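You operate a simulated robot arm through the tools that you are given. There is no shell and no other tool. Be economical: measure what you need, move in short steps, check, and stop when the job is done.

The job below is to be done with a simulated robot arm. You get a single attempt, and the scene is never put back.

TASK
Put the green lamp from the ply bench top on top of the brown brick lump and the orange lamp on top of the soap bar.
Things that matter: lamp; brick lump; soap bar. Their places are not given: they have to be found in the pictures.

It is judged by the outcome, as a careful person would: the job done as asked, and still so three seconds after it is handed in. It fails if anything else is knocked over, pushed out of place, dropped, spilled or broken.

THE ROBOT
A 6-joint arm with a two-finger parallel gripper, fixed in place. Base frame: the origin is at the foot of the arm, x ahead of it, y to its left, z up; the work surface is at about z = 0. Units: m, rad, N and s.
With the tool pointing down near the work surface it reaches from about 0.18 to 0.46 m from the base axis. Its first joint turns from -1.222 to 1.222 rad. Payload 1.9 kg.
The tool frame sits at the grasp point between the pads (the TCP): z along the fingers, y along the line on which they close. The tips reach 0.023 m beyond it. The gripper opens to 0.094 m. The fingers are 0.038 m wide and 0.01 m thick; the gripper's body (0.054 by 0.096 m) begins 0.039 m behind the TCP.
Orientation is that of the tool frame in the base frame, as a unit quaternion [w, x, y, z]. With the fingers straight down and closing along the base's y, the tool's x points along the base's -x, its y along +y and its z along -z.

THE INTERFACE
- The arm moves only by the tool send_rows. Its argument "series" is a list of rows, each a list of 4 numbers: the shift along the tool's x, y, z in units of 100 mm (1.0 is 100 mm), then the turn about the tool's z in units of 90 degrees (1.0 is 90 degrees). In form: [[tx, ty, tz, twist], ...]. A call has 1 to 8 rows; each row is the pose to reach, as a shift and turn from the pose commanded when the call began, along the tool's axes at that moment. "grip" is the finger opening in m, from 0 to 0.094, set as the call begins (left out, the last holds). A call with a number of a shift or a turn outside -1 to 1 is refused whole. Rows are played at 5 a second. More than 0.05 m and 0.15 rad between two rows, or a gripper value outside its range, and nothing of the call is played. A pose out of reach is approached as far as the arm can. The call stops where the force on the tool passes 40 N (or 10 N more than at its start, if that is more) or the arm is blocked; 0.2 s more then pass. Each finger travels about 0.108 m/s and halts on what it meets, pressing with about 40 N; the grip force reading is that of the motor and also rises with nothing between the fingers. The clock runs only during rows and for 0.2 s after the last one: add rows that repeat a pose to give the fingers time. The reply holds the time, the measured pose of the TCP, the force on the tool along the base axes, the opening and the grip force, in the units named above and with some noise, and new pictures: "views" is both (left out), scene, wrist or none.
- Cameras (640 x 400 px; columns grow to the right, rows downward): "scene" is fixed at [0.0554, 0.3142, 0.4242]; the picture's right is [-0.77, -0.64, 0.00], its down [-0.37, 0.44, -0.82] and it looks along [0.52, -0.63, -0.58] (base axes); focal length 214 px, centre (320, 200). "wrist" rides on the gripper at [-0.039, 0, -0.044] in the tool frame; the picture's right is [0.00, -1.00, 0.00], its down [0.97, 0.00, -0.24] and it looks along [0.24, 0.00, 0.97] (tool axes); focal length 218 px, centre (320, 200).
- point_at(camera, pixels): there is no depth. For up to 12 entries [column, row, z] of the newest picture of that camera ("zoom" is the newest enlarged one), the place [x, y] in the base frame at which the ray of that pixel passes the height z, good to about 0.003 m. It takes no simulated time.
- inspect(camera, box): a new picture of the part [left, top, right, bottom] of that camera's present view, enlarged. It takes no simulated time.
- job_done(): hands the job in; it is judged then, once.

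Keep the steps short. Do not move on a guess: measure, check each grasp and each placing, and mend mistakes. In all there are 60 turns and 120 pictures (those below and enlarged ones count). Leave the gripper open and the arm clear of the work at the hand-in unless told otherwise, and finish with a single line.

The tools are called after "Emit:" as name(argument=value, ...) on one line, values as JSON. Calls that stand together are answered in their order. send_rows: Moves the arm, as the interface text tells. Its arguments: {"type":"object","properties":{"series":{"type":"array"},"grip":{"type":"number"},"views":{"type":"string","enum":["both","scene","wrist","none"]}},"required":["series"]} The other tools are called the same way: point_at (camera, pixels) gives the place at which the rays of pixels pass given heights; inspect (camera, box) takes an enlarged picture of a part of a camera's view; job_done () hands the job in.

At the start:

```text
time: 0.0
ee_pos: [0.2928, 0.0857, 0.2995]
ee_rot: [0.0, 0.0, 1.0, 0.0]
force: [0.1, 0.9, 0.9]
grip_width: 0.0937
grasp_force: 0.0
```

scene: 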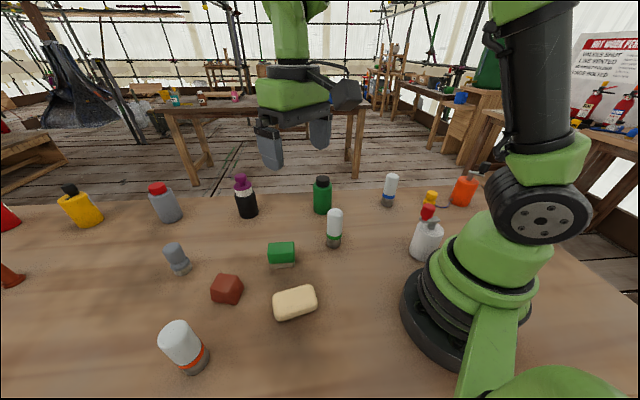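
wrist: 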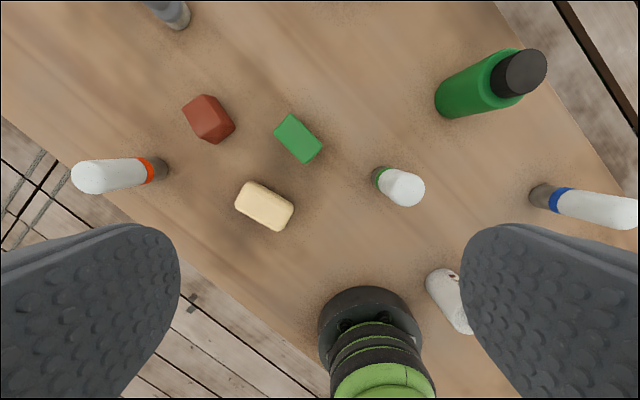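

I see cylindrical lamps with a green ring (scene 334,228), an orange ring (183,347) and a blue ring (389,190). The brick lump is at (227,289) and the soap at (295,302). I'll enlarge these and measure them.

Emit:
inspect(camera="scene", box=[140, 200, 360, 390])

Emit:
inspect(camera="wrist", box=[60, 80, 440, 240])

Emit:
point_at(camera="wrist", pixels=[[376, 178, 0.0], [160, 169, 0.0], [214, 119, 0.03], [264, 206, 0.02], [405, 188, 0.07], [86, 178, 0.07], [298, 139, 0.03]])

Emit:
point_at(camera="scene", pixels=[[334, 246, 0.0], [196, 370, 0.0], [335, 211, 0.07], [174, 326, 0.07], [227, 289, 0.02], [295, 303, 0.02]])

```text
2.11 times, centred on (250, 295) of scene
```

zoom: 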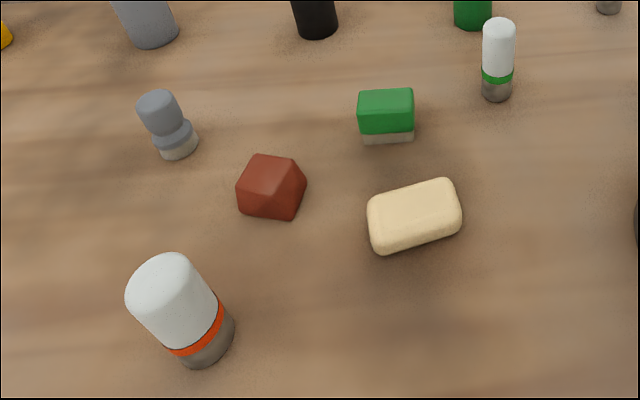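

```text
1.68 times, centred on (250, 160) of wrist
```

zoom: 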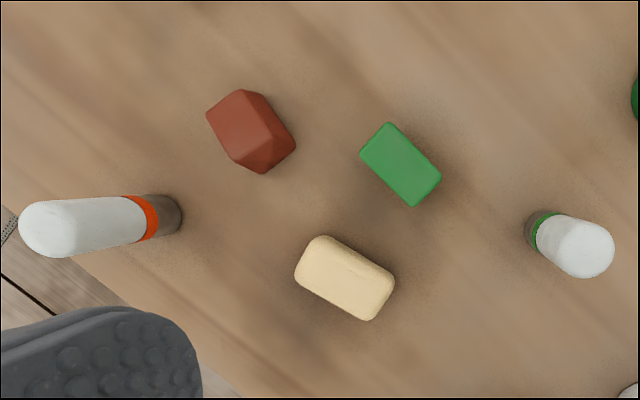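

```text
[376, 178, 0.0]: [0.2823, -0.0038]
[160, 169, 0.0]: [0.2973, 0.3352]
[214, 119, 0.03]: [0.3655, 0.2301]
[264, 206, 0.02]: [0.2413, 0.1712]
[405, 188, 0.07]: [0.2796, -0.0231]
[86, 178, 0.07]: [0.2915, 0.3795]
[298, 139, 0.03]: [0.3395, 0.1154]
```

```text
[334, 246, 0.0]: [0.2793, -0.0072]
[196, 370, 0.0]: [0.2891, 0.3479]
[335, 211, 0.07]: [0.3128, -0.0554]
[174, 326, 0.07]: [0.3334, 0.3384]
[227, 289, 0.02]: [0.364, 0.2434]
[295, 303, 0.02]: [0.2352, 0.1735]
```

Both lamps look about 0.1 m high and 0.035 m across. The brick looks irregular, so I'll move above it for a closer view before deciding how to place on it.

Emit:
send_rows(series=[[-0.1, 0.25, 0.1, 0], [-0.2, 0.5, 0.2, 0], [-0.3, 0.75, 0.3, 0], [-0.4, 1.0, 0.4, 0], [-0.4, 1.0, 0.4, 0]], views="none")

Emit:
send_rows(series=[[-0.1, 0.25, 0.1, 0], [-0.1, 0.48, 0.3, 0], [-0.1, 0.48, 0.3, 0]], views="both")

```text
time: 1.2
ee_pos: [0.3331, 0.1847, 0.2599]
ee_rot: [0.0, 0.0, 1.0, 0.0]
force: [0.2, 0.1, 0.0]
grip_width: 0.0942
grasp_force: 0.0
```

```text
time: 2.0
ee_pos: [0.3409, 0.2334, 0.2305]
ee_rot: [0.0, 0.0, 1.0, 0.0]
force: [-0.4, -0.7, -1.0]
grip_width: 0.0936
grasp_force: 0.1
```

scene: 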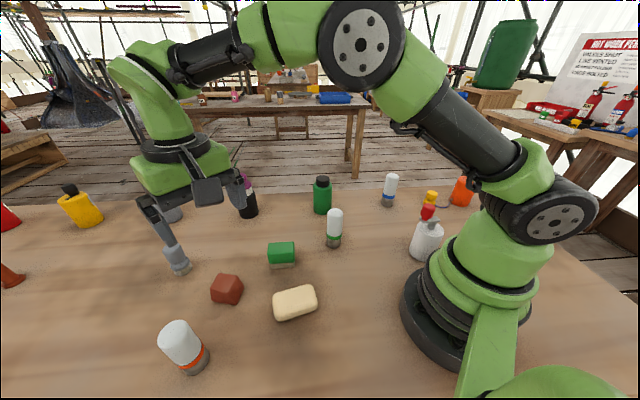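
wrist: 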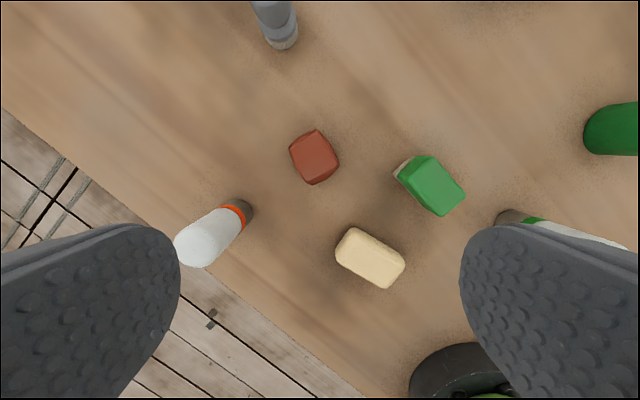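

The brick is at wrist (314,157). I'll zoom in there to judge its top, and measure the soap and lamps again.

Emit:
inspect(camera="wrist", box=[254, 110, 414, 210])

Emit:
inspect(camera="scene", box=[190, 260, 270, 310])

Emit:
point_at(camera="wrist", pixels=[[314, 157, 0.0], [314, 157, 0.035], [370, 257, 0.025], [240, 213, 0.0], [196, 245, 0.1], [185, 242, 0.1], [278, 47, 0.0], [280, 0, 0.06]])

```text
4.00 times, centred on (334, 160) of wrist
```

zoom: 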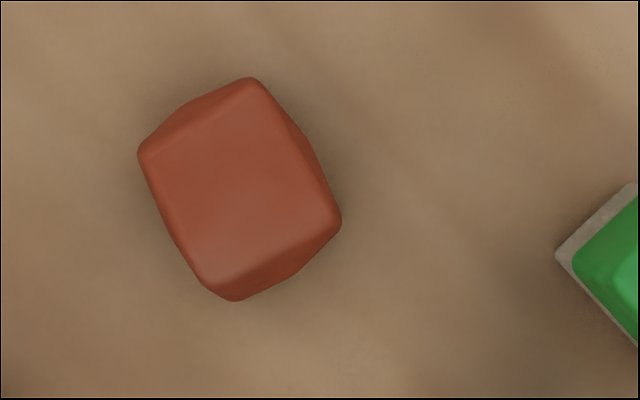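

```text
8.00 times, centred on (230, 285) of scene
```

zoom: 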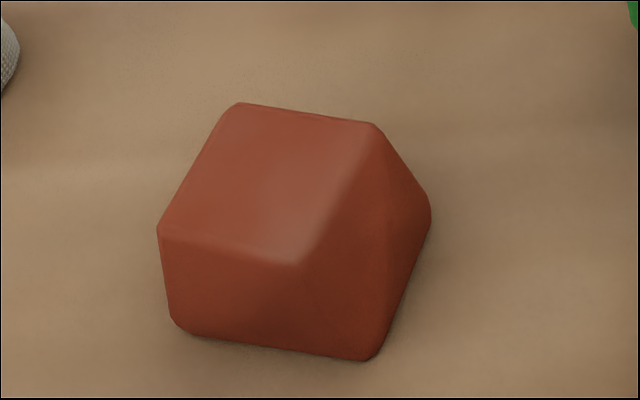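

```text
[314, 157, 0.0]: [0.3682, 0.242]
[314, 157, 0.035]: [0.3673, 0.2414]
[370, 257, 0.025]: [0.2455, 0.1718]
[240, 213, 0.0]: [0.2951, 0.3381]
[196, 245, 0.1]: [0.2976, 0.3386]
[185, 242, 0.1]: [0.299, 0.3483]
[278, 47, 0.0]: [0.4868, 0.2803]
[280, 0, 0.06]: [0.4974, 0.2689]
```

The brick has a nearly flat top facet. I'll match its four corners in both cameras to get their heights and check whether it is level.

Emit:
point_at(camera="wrist", pixels=[[316.3, 131, 0.03], [290, 148.5, 0.03], [308, 181, 0.03], [338, 165, 0.03], [316.3, 131, 0.05], [290, 148.5, 0.05], [308, 181, 0.05], [338, 165, 0.05]])

Emit:
point_at(camera="scene", pixels=[[220, 273.2, 0.03], [210.2, 289.3, 0.03], [227.5, 292.5, 0.03], [236.7, 275.8, 0.03], [220, 273.2, 0.05], [210.2, 289.3, 0.05], [227.5, 292.5, 0.05], [236.7, 275.8, 0.05]])

```text
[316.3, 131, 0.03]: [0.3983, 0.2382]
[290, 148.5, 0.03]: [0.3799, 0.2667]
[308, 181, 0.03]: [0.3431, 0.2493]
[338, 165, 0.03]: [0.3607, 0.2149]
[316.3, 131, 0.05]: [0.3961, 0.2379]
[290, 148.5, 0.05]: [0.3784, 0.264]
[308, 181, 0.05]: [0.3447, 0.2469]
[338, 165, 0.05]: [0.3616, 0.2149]
```

```text
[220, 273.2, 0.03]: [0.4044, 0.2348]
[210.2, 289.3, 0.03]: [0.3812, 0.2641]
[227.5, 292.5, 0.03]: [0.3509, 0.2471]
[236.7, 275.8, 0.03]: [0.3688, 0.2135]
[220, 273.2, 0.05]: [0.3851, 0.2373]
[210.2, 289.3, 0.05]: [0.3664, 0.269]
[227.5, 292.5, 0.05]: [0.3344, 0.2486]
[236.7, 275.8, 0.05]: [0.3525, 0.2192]
```

All four corners lie at z ≈ 0.035–0.039, so the facet is level enough, with its centre near (0.370, 0.242). I'll go over the orange lamp at about (0.296, 0.342), staying high.

Emit:
send_rows(series=[[0.15, 0.3, 0.0, 0], [0.3, 0.65, 0.1, 0], [0.45, 1.0, 0.3, 0], [0.45, 1.0, 0.3, 0], [0.45, 1.0, 0.3, 0]], views="both")

```text
time: 3.2
ee_pos: [0.2954, 0.3328, 0.2003]
ee_rot: [0.0, 0.0, 1.0, 0.0]
force: [-0.6, 0.4, 0.3]
grip_width: 0.0939
grasp_force: 0.1
```

scene: 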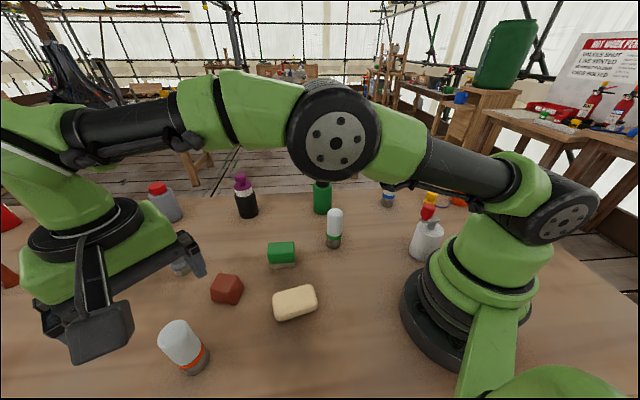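
wrist: 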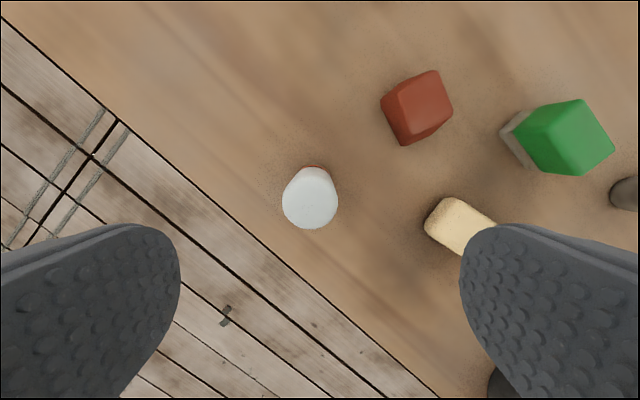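

The lamp top is centred near wrist (310,203). I'll measure its centre and edges.

Emit:
inspect(camera="wrist", box=[262, 150, 358, 240])

Emit:
point_at(camera="wrist", pixels=[[310, 203, 0.1], [283, 203, 0.1], [338, 203, 0.1], [310, 229, 0.1], [313, 166, 0.02], [313, 166, 0.0], [310, 203, 0.08]])

Emit:
point_at(camera="scene", pixels=[[163, 344, 0.1], [196, 328, 0.1], [172, 321, 0.1], [195, 375, 0.0], [180, 371, 0.01], [210, 357, 0.01]])

```text
4.44 times, centred on (310, 195) of wrist
```

zoom: 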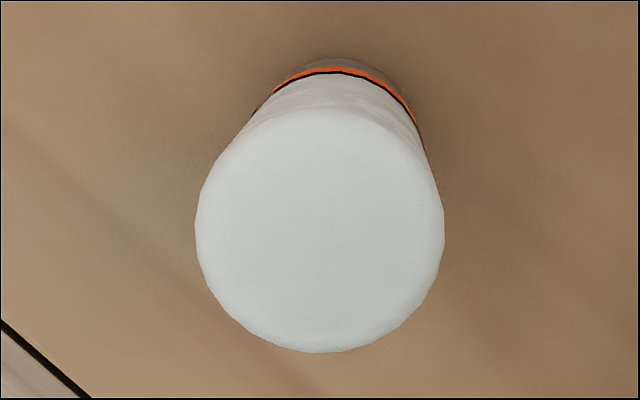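

```text
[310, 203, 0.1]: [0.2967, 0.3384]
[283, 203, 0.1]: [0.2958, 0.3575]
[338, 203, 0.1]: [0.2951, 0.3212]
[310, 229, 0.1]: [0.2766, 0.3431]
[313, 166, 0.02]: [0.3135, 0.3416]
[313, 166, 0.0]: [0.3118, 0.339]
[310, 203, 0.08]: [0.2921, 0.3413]
```

```text
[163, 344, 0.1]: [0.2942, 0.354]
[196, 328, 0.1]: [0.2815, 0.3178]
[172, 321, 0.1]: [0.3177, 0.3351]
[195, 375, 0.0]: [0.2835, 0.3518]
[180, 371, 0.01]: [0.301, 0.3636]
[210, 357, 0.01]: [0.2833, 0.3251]
```

The lamp centre is about (0.2945, 0.340) and its diameter about 0.036. I'll centre over it and go partway down, then check.

Emit:
send_rows(series=[[0.01, 0.075, 0.0, 0], [0.01, 0.075, 0.3, 0], [0.01, 0.075, 0.6, 0], [0.01, 0.075, 0.75, 0], [0.01, 0.075, 0.75, 0]], views="both")

```text
time: 4.4
ee_pos: [0.2956, 0.3413, 0.128]
ee_rot: [0.0, 0.0, 1.0, -0.001]
force: [-0.4, 0.2, 0.4]
grip_width: 0.0941
grasp_force: 0.0
```

scene: 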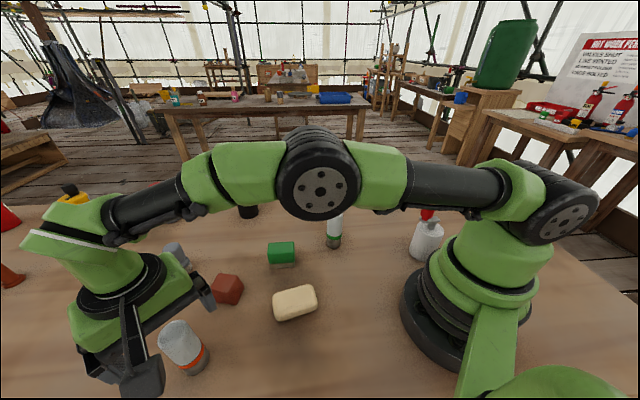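
wrist: 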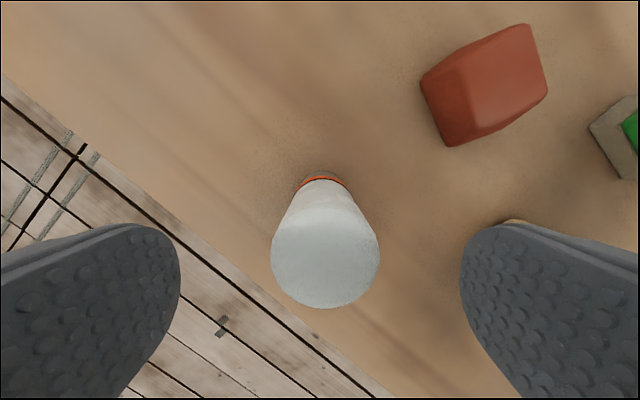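

The image scaling puts the top at z ≈ 0.105, and the lamp is offset by 2 mm. I'll correct that and descend to TCP z ≈ 0.074.

Emit:
send_rows(series=[[-0.015, -0.02, 0.2, 0], [-0.015, -0.02, 0.4, 0], [-0.015, -0.02, 0.54, 0], [-0.015, -0.02, 0.54, 0]], views="wrist")

```text
time: 5.4
ee_pos: [0.2974, 0.3378, 0.0717]
ee_rot: [0.003, 0.0, 1.0, 0.003]
force: [-1.6, -3.4, 32.0]
grip_width: 0.0939
grasp_force: 0.0
```

wrist: 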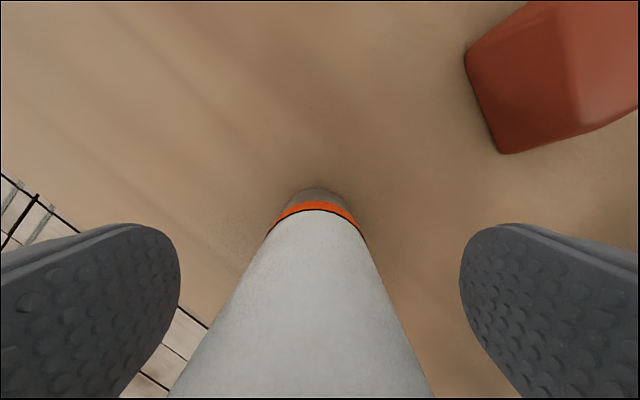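

The 32 N upward force means the palm is pressing on the lamp top, so the lamp is about 0.111 m high. I'll back off 8 mm.

Emit:
send_rows(series=[[0, 0, -0.08, 0], [0, 0, -0.08, 0]], views="wrist")

```text
time: 6.0
ee_pos: [0.2967, 0.3374, 0.0779]
ee_rot: [0.0, -0.001, 1.0, -0.001]
force: [-1.0, -0.2, -0.7]
grip_width: 0.0939
grasp_force: 0.1
```

wrist: 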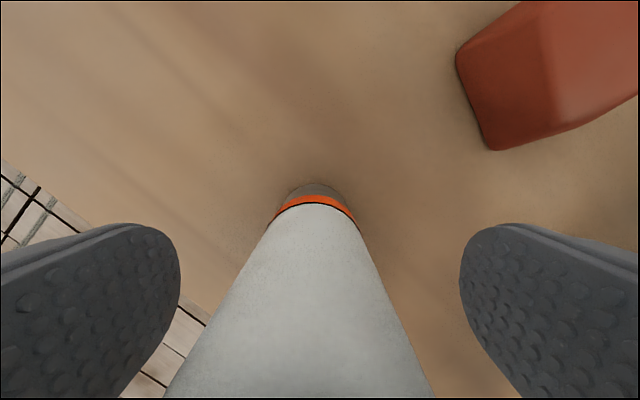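

The lamp is free again and stands upright. I'll shift +y by 2.5 mm and close on it.

Emit:
send_rows(series=[[0, 0.025, 0, 0], [0, 0.025, 0, 0], [0, 0.025, 0, 0], [0, 0.025, 0, 0], [0, 0.025, 0, 0]], grip=0.025, views="both")

```text
time: 7.2
ee_pos: [0.2953, 0.3403, 0.0775]
ee_rot: [0.0, -0.002, 1.0, 0.0]
force: [0.3, 0.1, -0.1]
grip_width: 0.0364
grasp_force: 40.4
```

scene: 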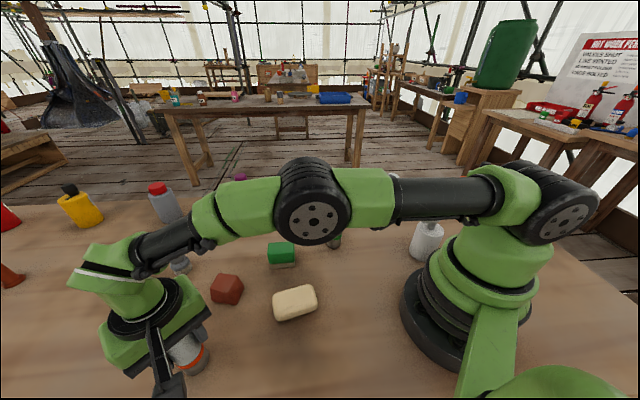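
wrist: 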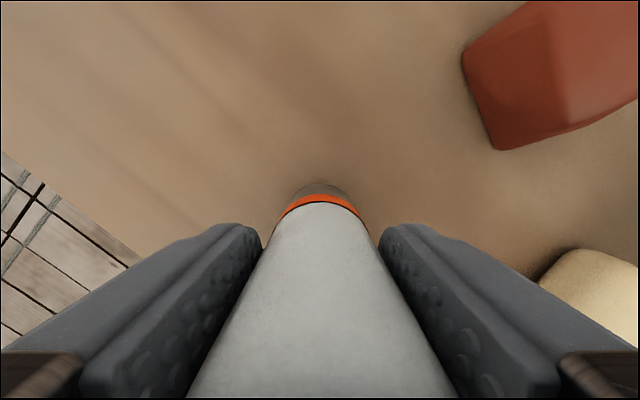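

Grip is firm (opening 0.0364, force 40 N). I'll lift and move toward the soap.

Emit:
send_rows(series=[[0, 0, -0.3, 0], [0, 0, -0.6, 0], [0, 0, -0.8, 0], [0.1, -0.3, -0.8, 0], [0.25, -0.65, -0.8, 0], [0.35, -1.0, -0.8, 0], [0.35, -1.0, -0.8, 0]], views="both")

```text
time: 8.8
ee_pos: [0.2647, 0.2419, 0.1587]
ee_rot: [0.001, -0.002, 1.0, 0.002]
force: [0.2, -0.3, -0.5]
grip_width: 0.0366
grasp_force: 39.7
```

scene: 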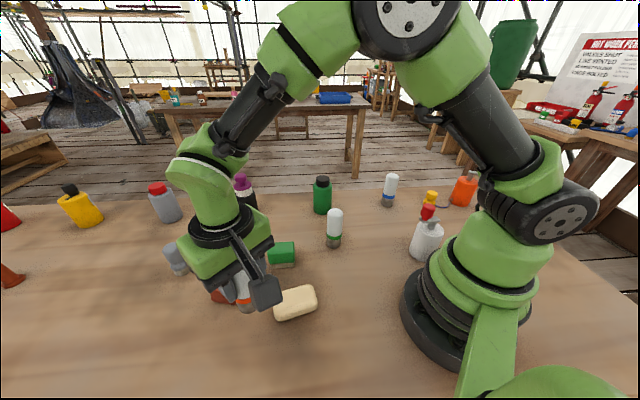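
wrist: 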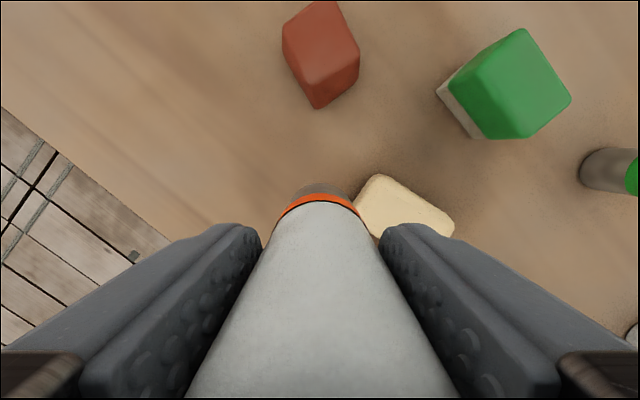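

The soap is still clear in the scene view. I'll enlarge it to find its top face.

Emit:
inspect(camera="scene", box=[255, 275, 335, 325])

Emit:
inspect(camera="wrist", box=[340, 160, 470, 250])

```text
8.00 times, centred on (295, 300) of scene
```

zoom: 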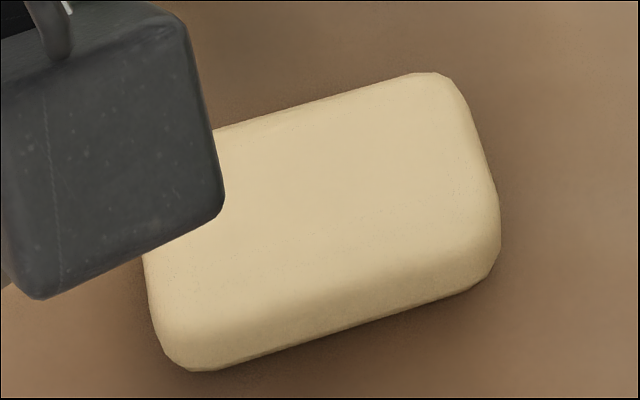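

```text
4.44 times, centred on (405, 205) of wrist
```

zoom: 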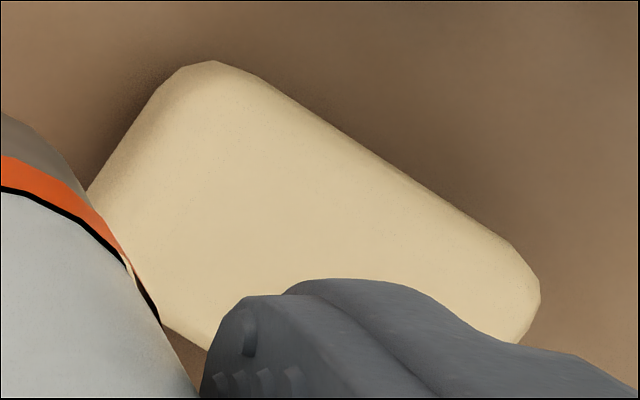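

The soap centre is about (0.2435, 0.172) with its top near z ≈ 0.025. I'll move over it and come down to about TCP z 0.125.

Emit:
send_rows(series=[[0.06, -0.25, 0, 0], [0.14, -0.5, 0, 0], [0.19, -0.69, 0, 0], [0.19, -0.69, 0, 0], [0.19, -0.69, 0.3, 0], [0.19, -0.69, 0.3, 0], [0.19, -0.69, 0.3, 0]], views="both")

```text
time: 10.4
ee_pos: [0.2443, 0.1707, 0.1311]
ee_rot: [0.0, 0.0, 1.0, 0.0]
force: [-0.3, 0.2, -1.3]
grip_width: 0.0366
grasp_force: 40.4
```

scene: 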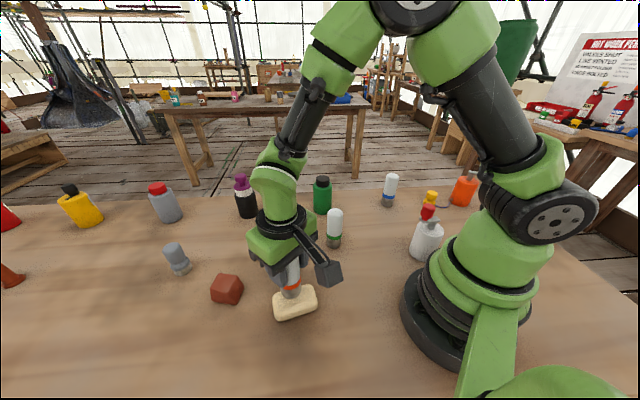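
wrist: 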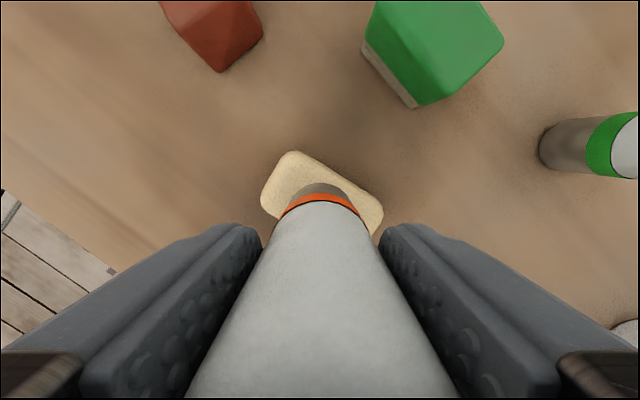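

The lamp is over the middle of the soap. I'll lower it to just above contact and check.

Emit:
send_rows(series=[[0, 0, 0.12, 0], [0, 0, 0.22, 0], [0, 0, 0.22, 0]], views="both")

Emit:
inspect(camera="scene", box=[255, 265, 335, 325])

Emit:
inspect(camera="wrist", box=[240, 130, 400, 240])

```text
time: 11.2
ee_pos: [0.2441, 0.1721, 0.1083]
ee_rot: [0.002, -0.001, 1.0, 0.001]
force: [1.3, -2.5, 27.5]
grip_width: 0.0367
grasp_force: 40.2
```

scene: 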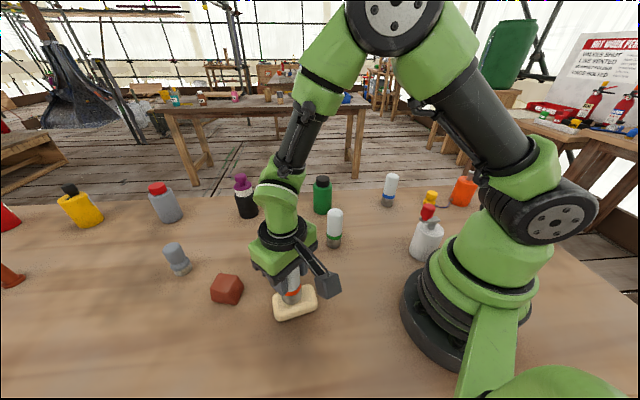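
wrist: 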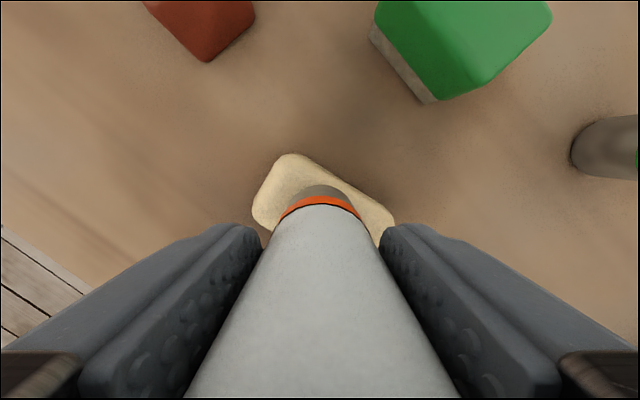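

```text
6.67 times, centred on (295, 295) of scene
```

zoom: 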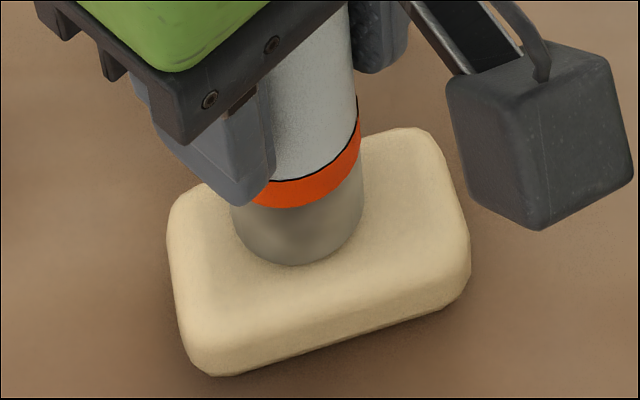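

```text
3.64 times, centred on (320, 185) of wrist
```

zoom: 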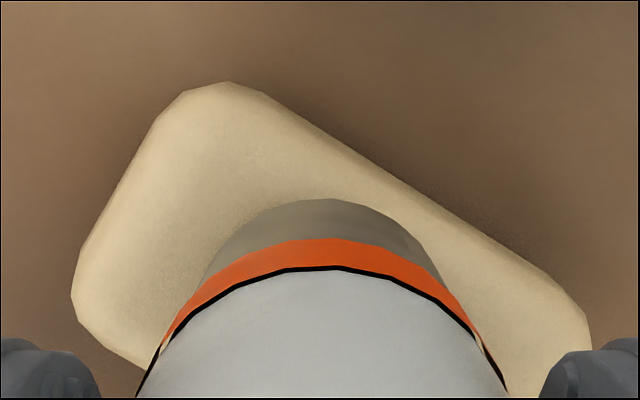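

The lamp rests on the soap, well centred, with 27 N of push. I'll ease the pressure before opening.

Emit:
send_rows(series=[[0, 0, -0.015, 0], [0, 0, -0.015, 0]], views="none")

```text
time: 11.8
ee_pos: [0.2437, 0.1718, 0.1099]
ee_rot: [0.0, -0.001, 1.0, 0.0]
force: [0.9, 0.1, -1.1]
grip_width: 0.0364
grasp_force: 40.0
```

The force is near zero, so I'll lower 0.6 mm and open.

Emit:
send_rows(series=[[0, 0, 0.006, 0], [0, 0, 0.006, 0]], views="none")

Emit:
send_rows(series=[[0, 0, 0, 0], [0, 0, 0, 0], [0, 0, 0, 0]], grip=0.094, views="both")

```text
time: 12.4
ee_pos: [0.2439, 0.1721, 0.1079]
ee_rot: [0.0, 0.0, 1.0, 0.0]
force: [-1.4, -1.9, 3.6]
grip_width: 0.0365
grasp_force: 40.2
```

```text
time: 13.2
ee_pos: [0.2442, 0.1714, 0.1081]
ee_rot: [0.0, -0.001, 1.0, 0.0]
force: [-0.8, 1.0, -0.2]
grip_width: 0.0942
grasp_force: 0.0
```

scene: 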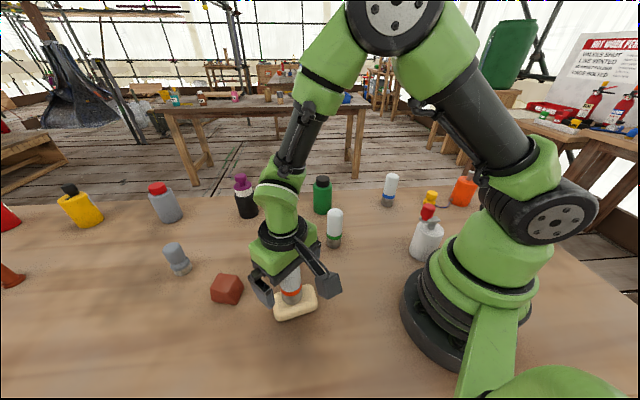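
wrist: 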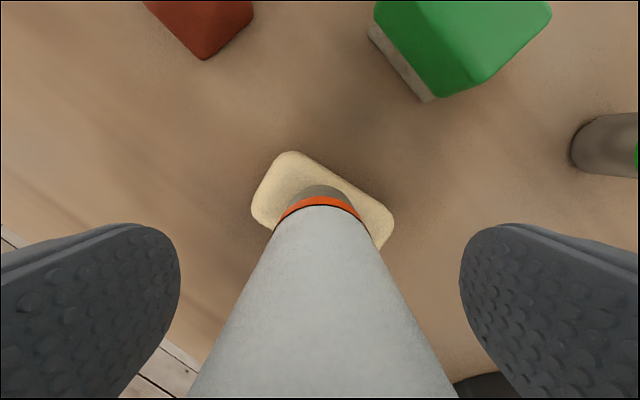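

The lamp stands upright on the soap. I'll rise straight up until the tips clear it, then move toward the green lamp.

Emit:
send_rows(series=[[0, 0, -0.3, 0], [0, 0, -0.6, 0], [0, 0, -0.95, 0], [0, -0.3, -0.95, 0], [-0.1, -0.65, -0.95, 0], [-0.2, -1.0, -0.95, 0], [-0.2, -1.0, -0.95, 0]], views="none")

Emit:
send_rows(series=[[0, -0.4, 0, 0], [-0.1, -0.8, 0, 0], [-0.1, -0.8, 0, 0], [-0.1, -0.8, 0, 0]], views="both")

```text
time: 14.8
ee_pos: [0.2622, 0.0728, 0.2038]
ee_rot: [0.0, -0.001, 1.0, 0.0]
force: [-0.8, 0.2, 0.3]
grip_width: 0.0938
grasp_force: 0.0
```

```text
time: 15.8
ee_pos: [0.2737, -0.0103, 0.2045]
ee_rot: [0.0, -0.001, 1.0, 0.0]
force: [0.2, -0.1, -0.6]
grip_width: 0.0941
grasp_force: 0.0
```

scene: 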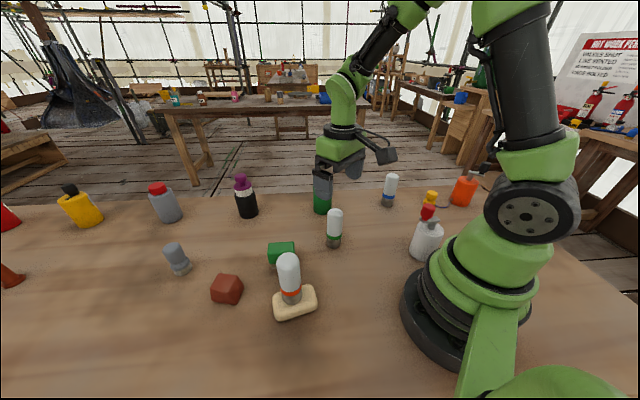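
wrist: 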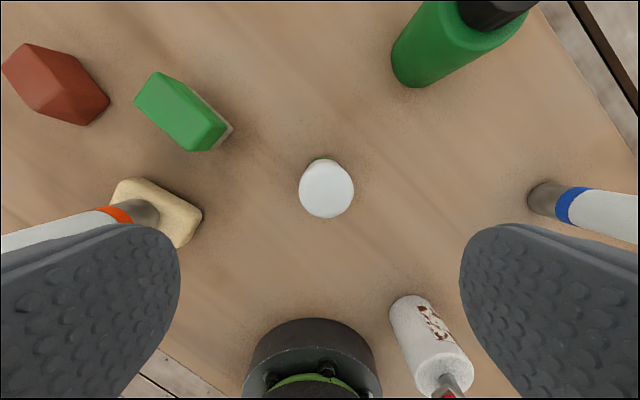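

The orange lamp stands on the soap. The green lamp top is at wrist (326,190). I'll measure it and the spray bottle at (430,345) for clearance.

Emit:
point_at(camera="wrist", pixels=[[326, 190, 0.11], [299, 190, 0.11], [354, 190, 0.11], [326, 218, 0.11], [405, 310, 0.0], [425, 305, 0.06], [445, 365, 0.08], [470, 370, 0.08], [445, 380, 0.11], [540, 200, 0.0]])

Emit:
inspect(camera="scene", box=[310, 170, 480, 270])

Emit:
point_at(camera="scene", pixels=[[425, 255, 0.0], [413, 248, 0.0], [439, 248, 0.0], [428, 222, 0.06]])

```text
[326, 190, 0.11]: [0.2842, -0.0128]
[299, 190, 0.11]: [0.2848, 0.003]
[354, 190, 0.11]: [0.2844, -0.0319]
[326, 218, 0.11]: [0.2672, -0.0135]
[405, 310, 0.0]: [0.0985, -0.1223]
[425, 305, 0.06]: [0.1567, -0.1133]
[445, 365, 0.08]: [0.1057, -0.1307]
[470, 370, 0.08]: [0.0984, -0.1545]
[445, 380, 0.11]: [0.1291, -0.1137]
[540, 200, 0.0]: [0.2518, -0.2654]
```

```text
3.76 times, centred on (395, 220) of scene
```

zoom: 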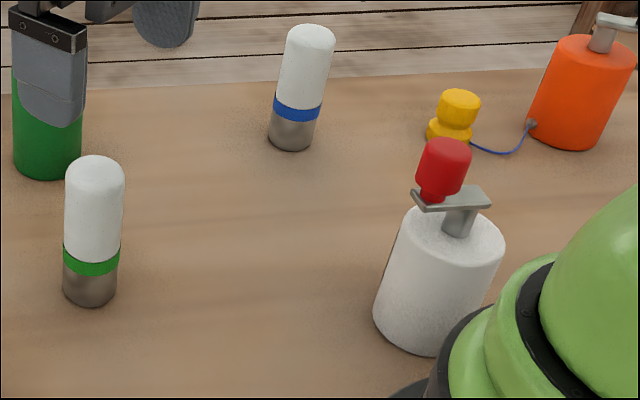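

```text
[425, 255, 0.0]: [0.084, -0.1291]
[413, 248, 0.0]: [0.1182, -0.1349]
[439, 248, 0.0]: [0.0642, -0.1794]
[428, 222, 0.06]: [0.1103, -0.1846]
```

The bottle is well clear. I'll centre at about (0.282, -0.012) and go partway down.

Emit:
send_rows(series=[[-0.09, -0.015, 0.0, 0], [-0.09, -0.015, 0.35, 0], [-0.09, -0.015, 0.7, 0], [-0.09, -0.015, 0.75, 0], [-0.09, -0.015, 0.75, 0]], views="wrist")

```text
time: 17.0
ee_pos: [0.2833, -0.0097, 0.1276]
ee_rot: [-0.001, -0.001, 1.0, 0.0]
force: [-0.3, 0.0, 0.4]
grip_width: 0.0938
grasp_force: 0.2
```

wrist: 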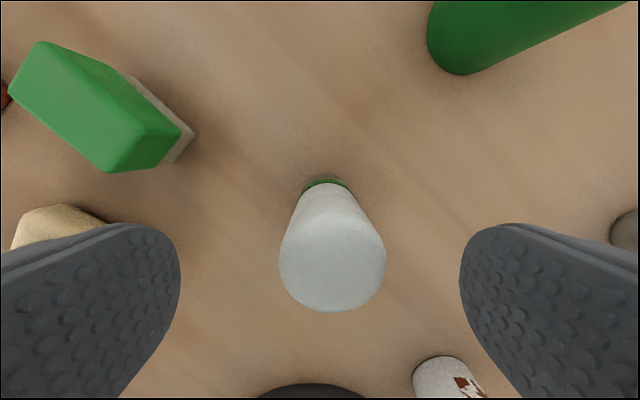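

The lamp sits 4 mm to -y (top centred on col 332). I'll correct and descend to TCP z ≈ 0.079.

Emit:
send_rows(series=[[0, -0.035, 0.1, 0], [0, -0.035, 0.35, 0], [0, -0.035, 0.48, 0], [0, -0.035, 0.48, 0]], views="wrist")

```text
time: 18.0
ee_pos: [0.2837, -0.0134, 0.0792]
ee_rot: [0.0, -0.001, 1.0, 0.0]
force: [-0.3, 0.2, -0.1]
grip_width: 0.094
grasp_force: 0.0
```

wrist: 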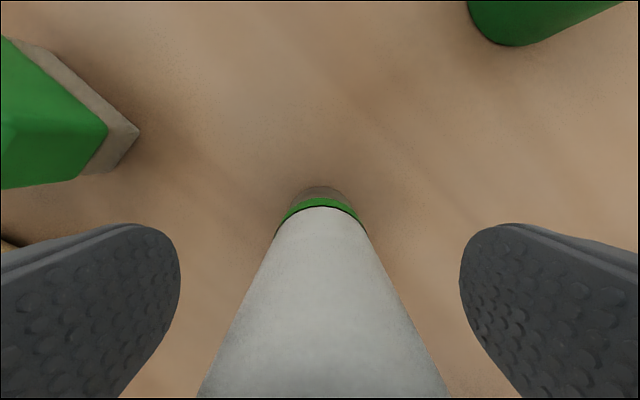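

The lamp is centred with no contact force, so I'll close.

Emit:
send_rows(series=[[0, 0, 0, 0], [0, 0, 0, 0], [0, 0, 0, 0], [0, 0, 0, 0]], grip=0.025, views="none")

Emit:
send_rows(series=[[0, 0, -0.3, 0], [0, 0, -0.6, 0], [0, 0, -0.95, 0], [0, 0, -0.95, 0]], views="both")

```text
time: 19.0
ee_pos: [0.285, -0.0134, 0.0794]
ee_rot: [0.0, -0.001, 1.0, -0.001]
force: [-0.8, -0.7, -0.1]
grip_width: 0.0363
grasp_force: 40.2
```

```text
time: 20.0
ee_pos: [0.2835, -0.0107, 0.1778]
ee_rot: [0.0, -0.001, 1.0, 0.0]
force: [0.6, 0.2, -1.2]
grip_width: 0.0363
grasp_force: 40.0
```

scene: 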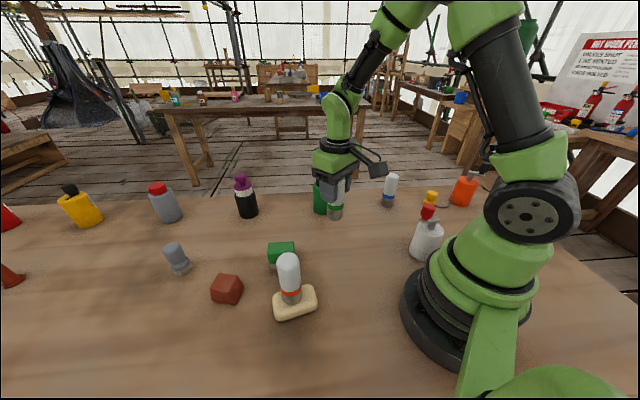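
wrist: 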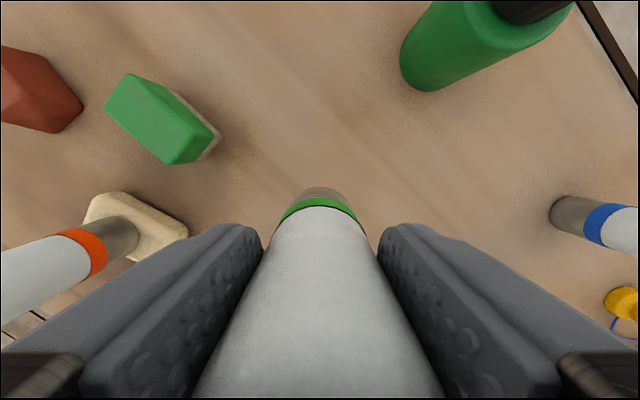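

The lamp is lifted. I'll move on a straight line to the brick, which stays well clear of the orange lamp and the green bottle.

Emit:
send_rows(series=[[-0.1, 0.3, 0, 0], [-0.22, 0.65, 0, 0], [-0.34, 1.0, 0, 0], [-0.34, 1.0, 0, 0]], views="none")

Emit:
send_rows(series=[[-0.12, 0.35, 0, 0], [-0.24, 0.7, 0, 0], [-0.35, 1.0, 0, 0], [-0.35, 1.0, 0, 0]], views="none")

Emit:
send_rows(series=[[-0.08, 0.3, 0, 0], [-0.165, 0.53, 0, 0], [-0.165, 0.53, 0, 0], [-0.165, 0.53, 0, 0]], views="both")

```text
time: 21.0
ee_pos: [0.3189, 0.089, 0.1745]
ee_rot: [0.0, 0.0, 1.0, 0.0]
force: [-0.5, 0.7, -1.1]
grip_width: 0.0366
grasp_force: 39.7
```

```text
time: 22.0
ee_pos: [0.353, 0.1866, 0.1767]
ee_rot: [0.0, -0.001, 1.0, 0.001]
force: [-0.1, -0.2, -0.5]
grip_width: 0.0364
grasp_force: 39.5
```

```text
time: 23.0
ee_pos: [0.3679, 0.2395, 0.1761]
ee_rot: [0.0, -0.001, 1.0, 0.0]
force: [0.2, -0.7, -1.6]
grip_width: 0.0365
grasp_force: 39.4
```

scene: 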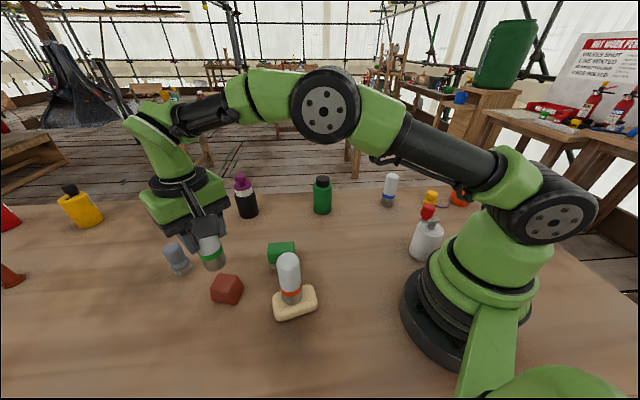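
wrist: 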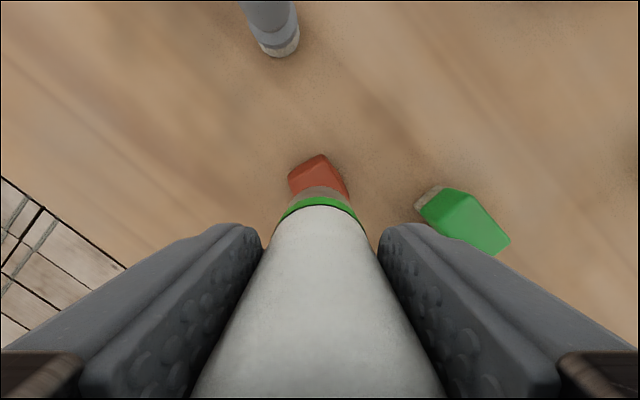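

I need about 2 mm more in x and y, then I'll lower to TCP z ≈ 0.13 (contact expected near 0.1165).

Emit:
send_rows(series=[[-0.02, 0.02, 0.15, 0], [-0.02, 0.02, 0.3, 0], [-0.02, 0.02, 0.46, 0], [-0.02, 0.02, 0.46, 0], [-0.02, 0.02, 0.46, 0]], views="both")

Emit:
inspect(camera="scene", box=[180, 245, 276, 305])

Emit:
inspect(camera="wrist", box=[256, 130, 384, 210])

```text
time: 24.2
ee_pos: [0.3706, 0.2426, 0.13]
ee_rot: [0.0, -0.001, 1.0, 0.001]
force: [0.4, 0.2, -1.1]
grip_width: 0.0365
grasp_force: 41.0
```

scene: 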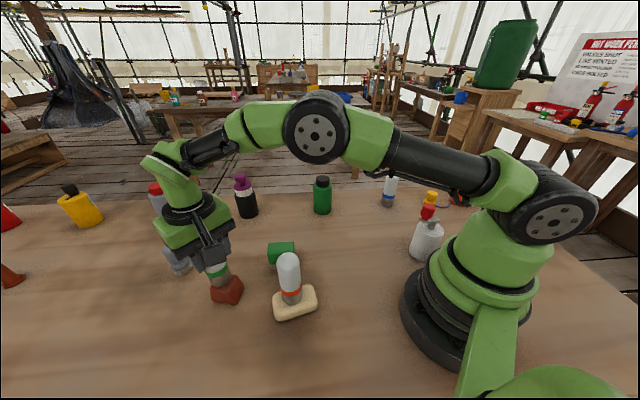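
wrist: 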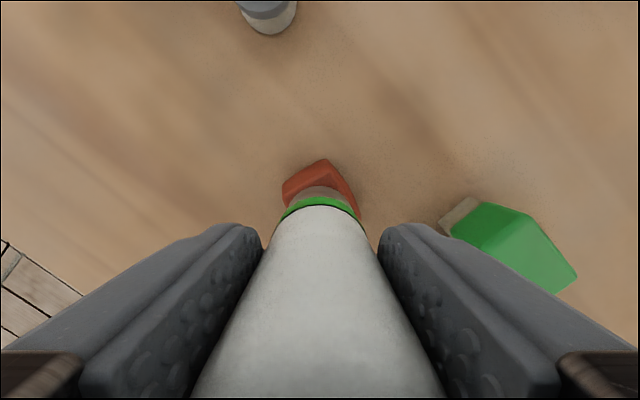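

```text
6.67 times, centred on (228, 275) of scene
```

zoom: 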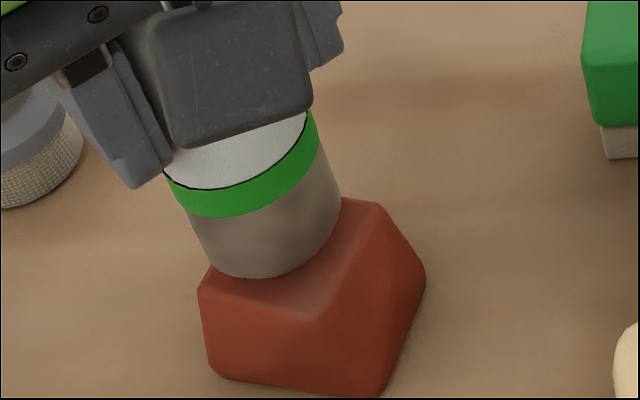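

```text
5.00 times, centred on (320, 170) of wrist
```

zoom: 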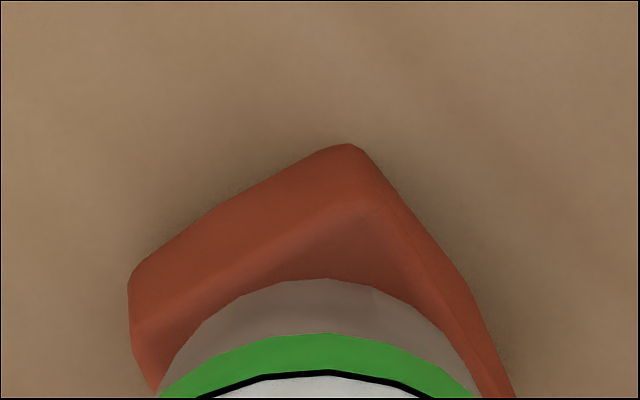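

It's nearly over the facet. I'll lower 10 mm to just above contact and recheck the centring.

Emit:
send_rows(series=[[0, 0, 0.06, 0], [0, 0, 0.1, 0], [0, 0, 0.1, 0]], views="both")

Emit:
inspect(camera="scene", box=[190, 260, 270, 310])

Emit:
inspect(camera="wrist", box=[256, 130, 384, 210])

```text
time: 25.0
ee_pos: [0.3715, 0.2426, 0.1201]
ee_rot: [0.002, -0.001, 1.0, 0.002]
force: [-5.3, -3.8, 26.9]
grip_width: 0.0365
grasp_force: 39.7
```

scene: 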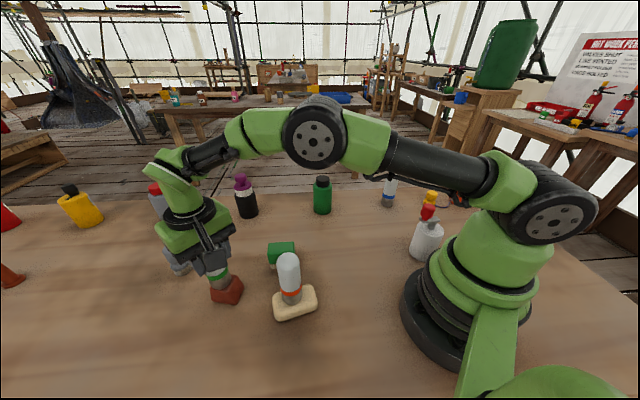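
wrist: 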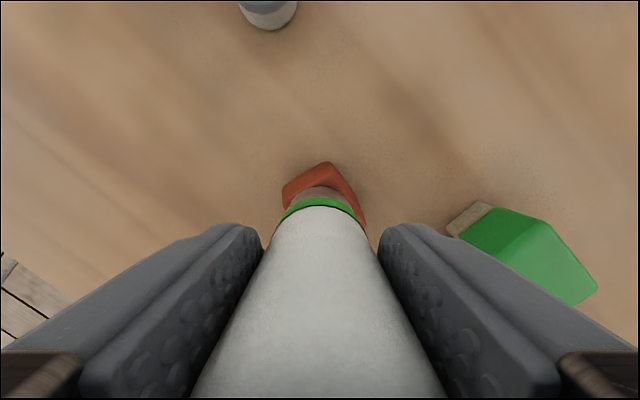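

```text
8.00 times, centred on (230, 285) of scene
```

zoom: 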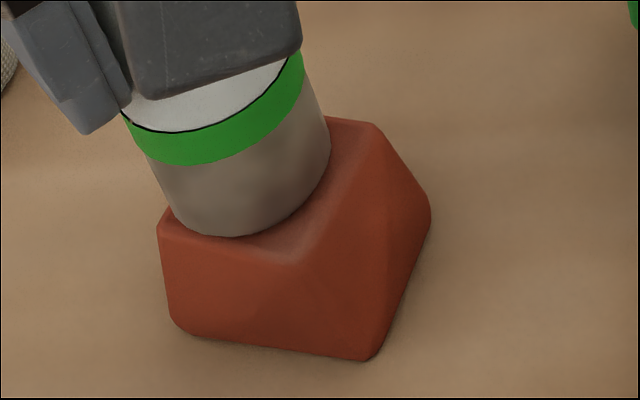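

```text
5.00 times, centred on (320, 170) of wrist
```

zoom: 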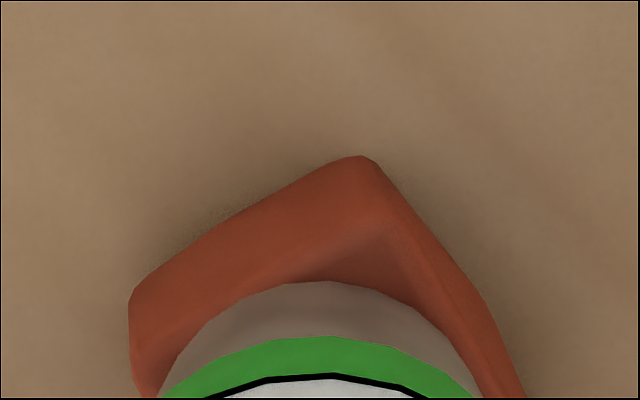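

Contact is at TCP z ≈ 0.120. In both zooms the lamp sits about 4 mm too near the far-left (A–B) edge of the facet. I'll lift 5 mm, shift (-4.5, -1.5) mm, and lower gently.

Emit:
send_rows(series=[[0, 0, -0.05, 0], [0.045, -0.015, -0.05, 0], [0.045, -0.015, -0.05, 0], [0.045, -0.015, -0.03, 0], [0.045, -0.015, -0.015, 0], [0.045, -0.015, -0.015, 0]], views="both")

Emit:
inspect(camera="scene", box=[190, 260, 270, 310])

Emit:
inspect(camera="wrist", box=[256, 140, 384, 220])

```text
time: 26.4
ee_pos: [0.3663, 0.2404, 0.1204]
ee_rot: [0.001, -0.001, 1.0, 0.001]
force: [-2.2, -0.2, 4.5]
grip_width: 0.0367
grasp_force: 39.9
```

scene: 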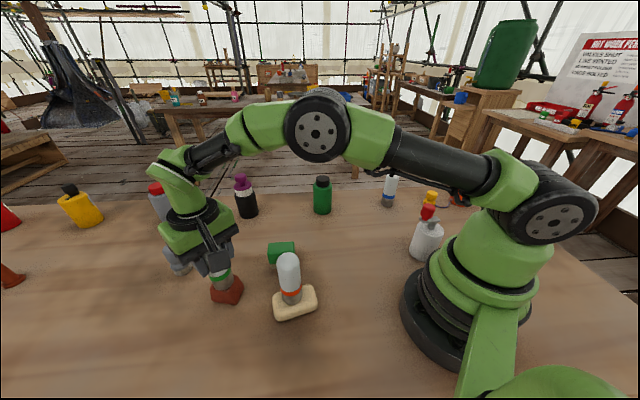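
wrist: 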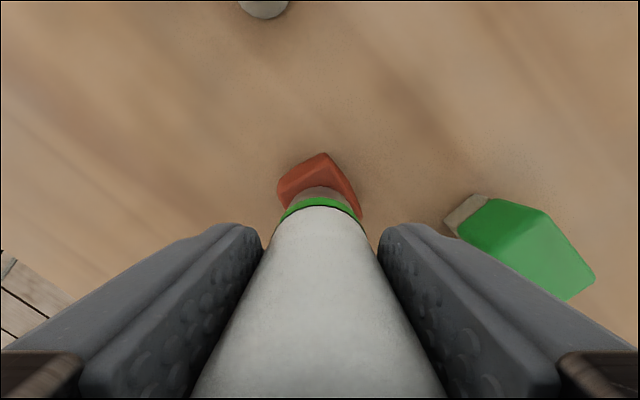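

```text
8.00 times, centred on (230, 285) of scene
```

zoom: 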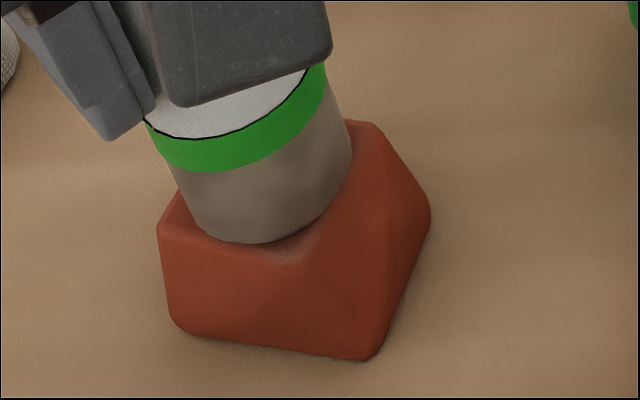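

```text
5.00 times, centred on (320, 180) of wrist
```

zoom: 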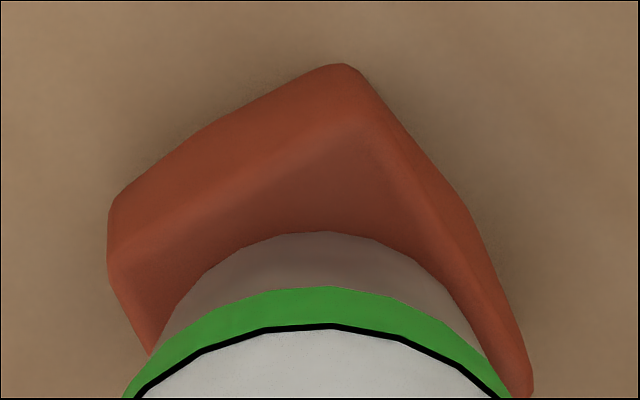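

The lamp is now centred on the facet to within 1–2 mm and in light contact (4.5 N). I'll open the gripper partway first, so the fingers would still catch a tilt.

Emit:
send_rows(series=[[0, 0, 0, 0], [0, 0, 0, 0], [0, 0, 0, 0]], grip=0.046, views="both")

Emit:
inspect(camera="scene", box=[190, 260, 270, 310])

```text
time: 27.2
ee_pos: [0.3651, 0.2397, 0.1207]
ee_rot: [0.0, 0.0, 1.0, -0.001]
force: [0.3, 0.3, 0.8]
grip_width: 0.0461
grasp_force: 0.0
```

scene: 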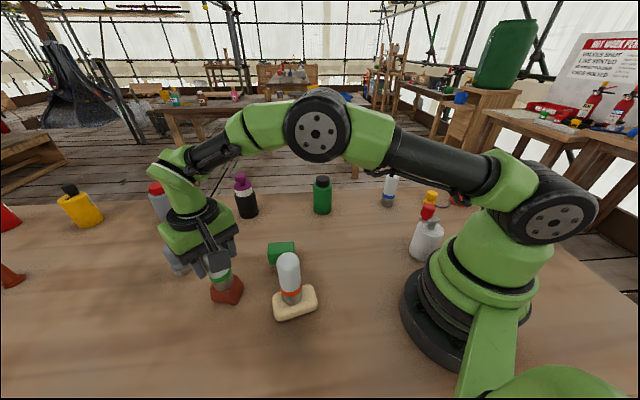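
wrist: 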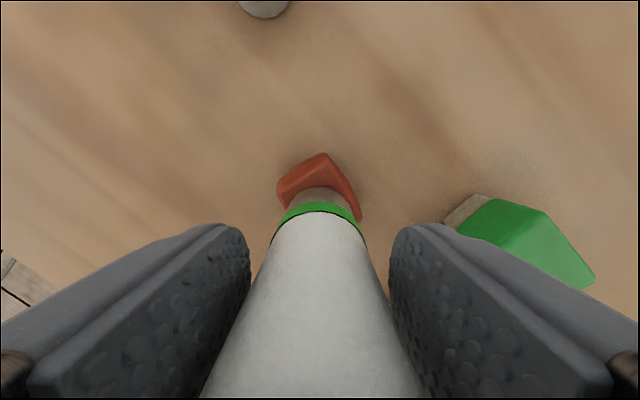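

```text
8.00 times, centred on (230, 285) of scene
```

zoom: 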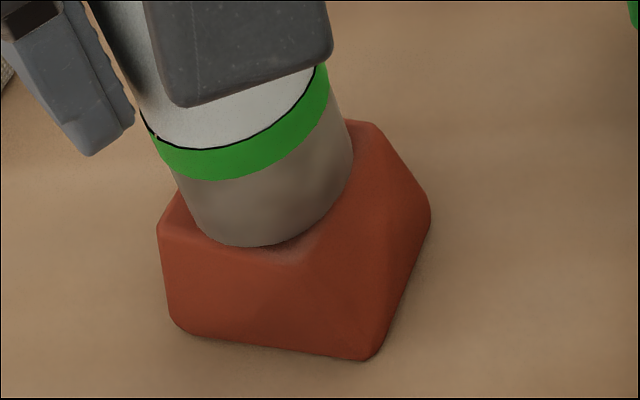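

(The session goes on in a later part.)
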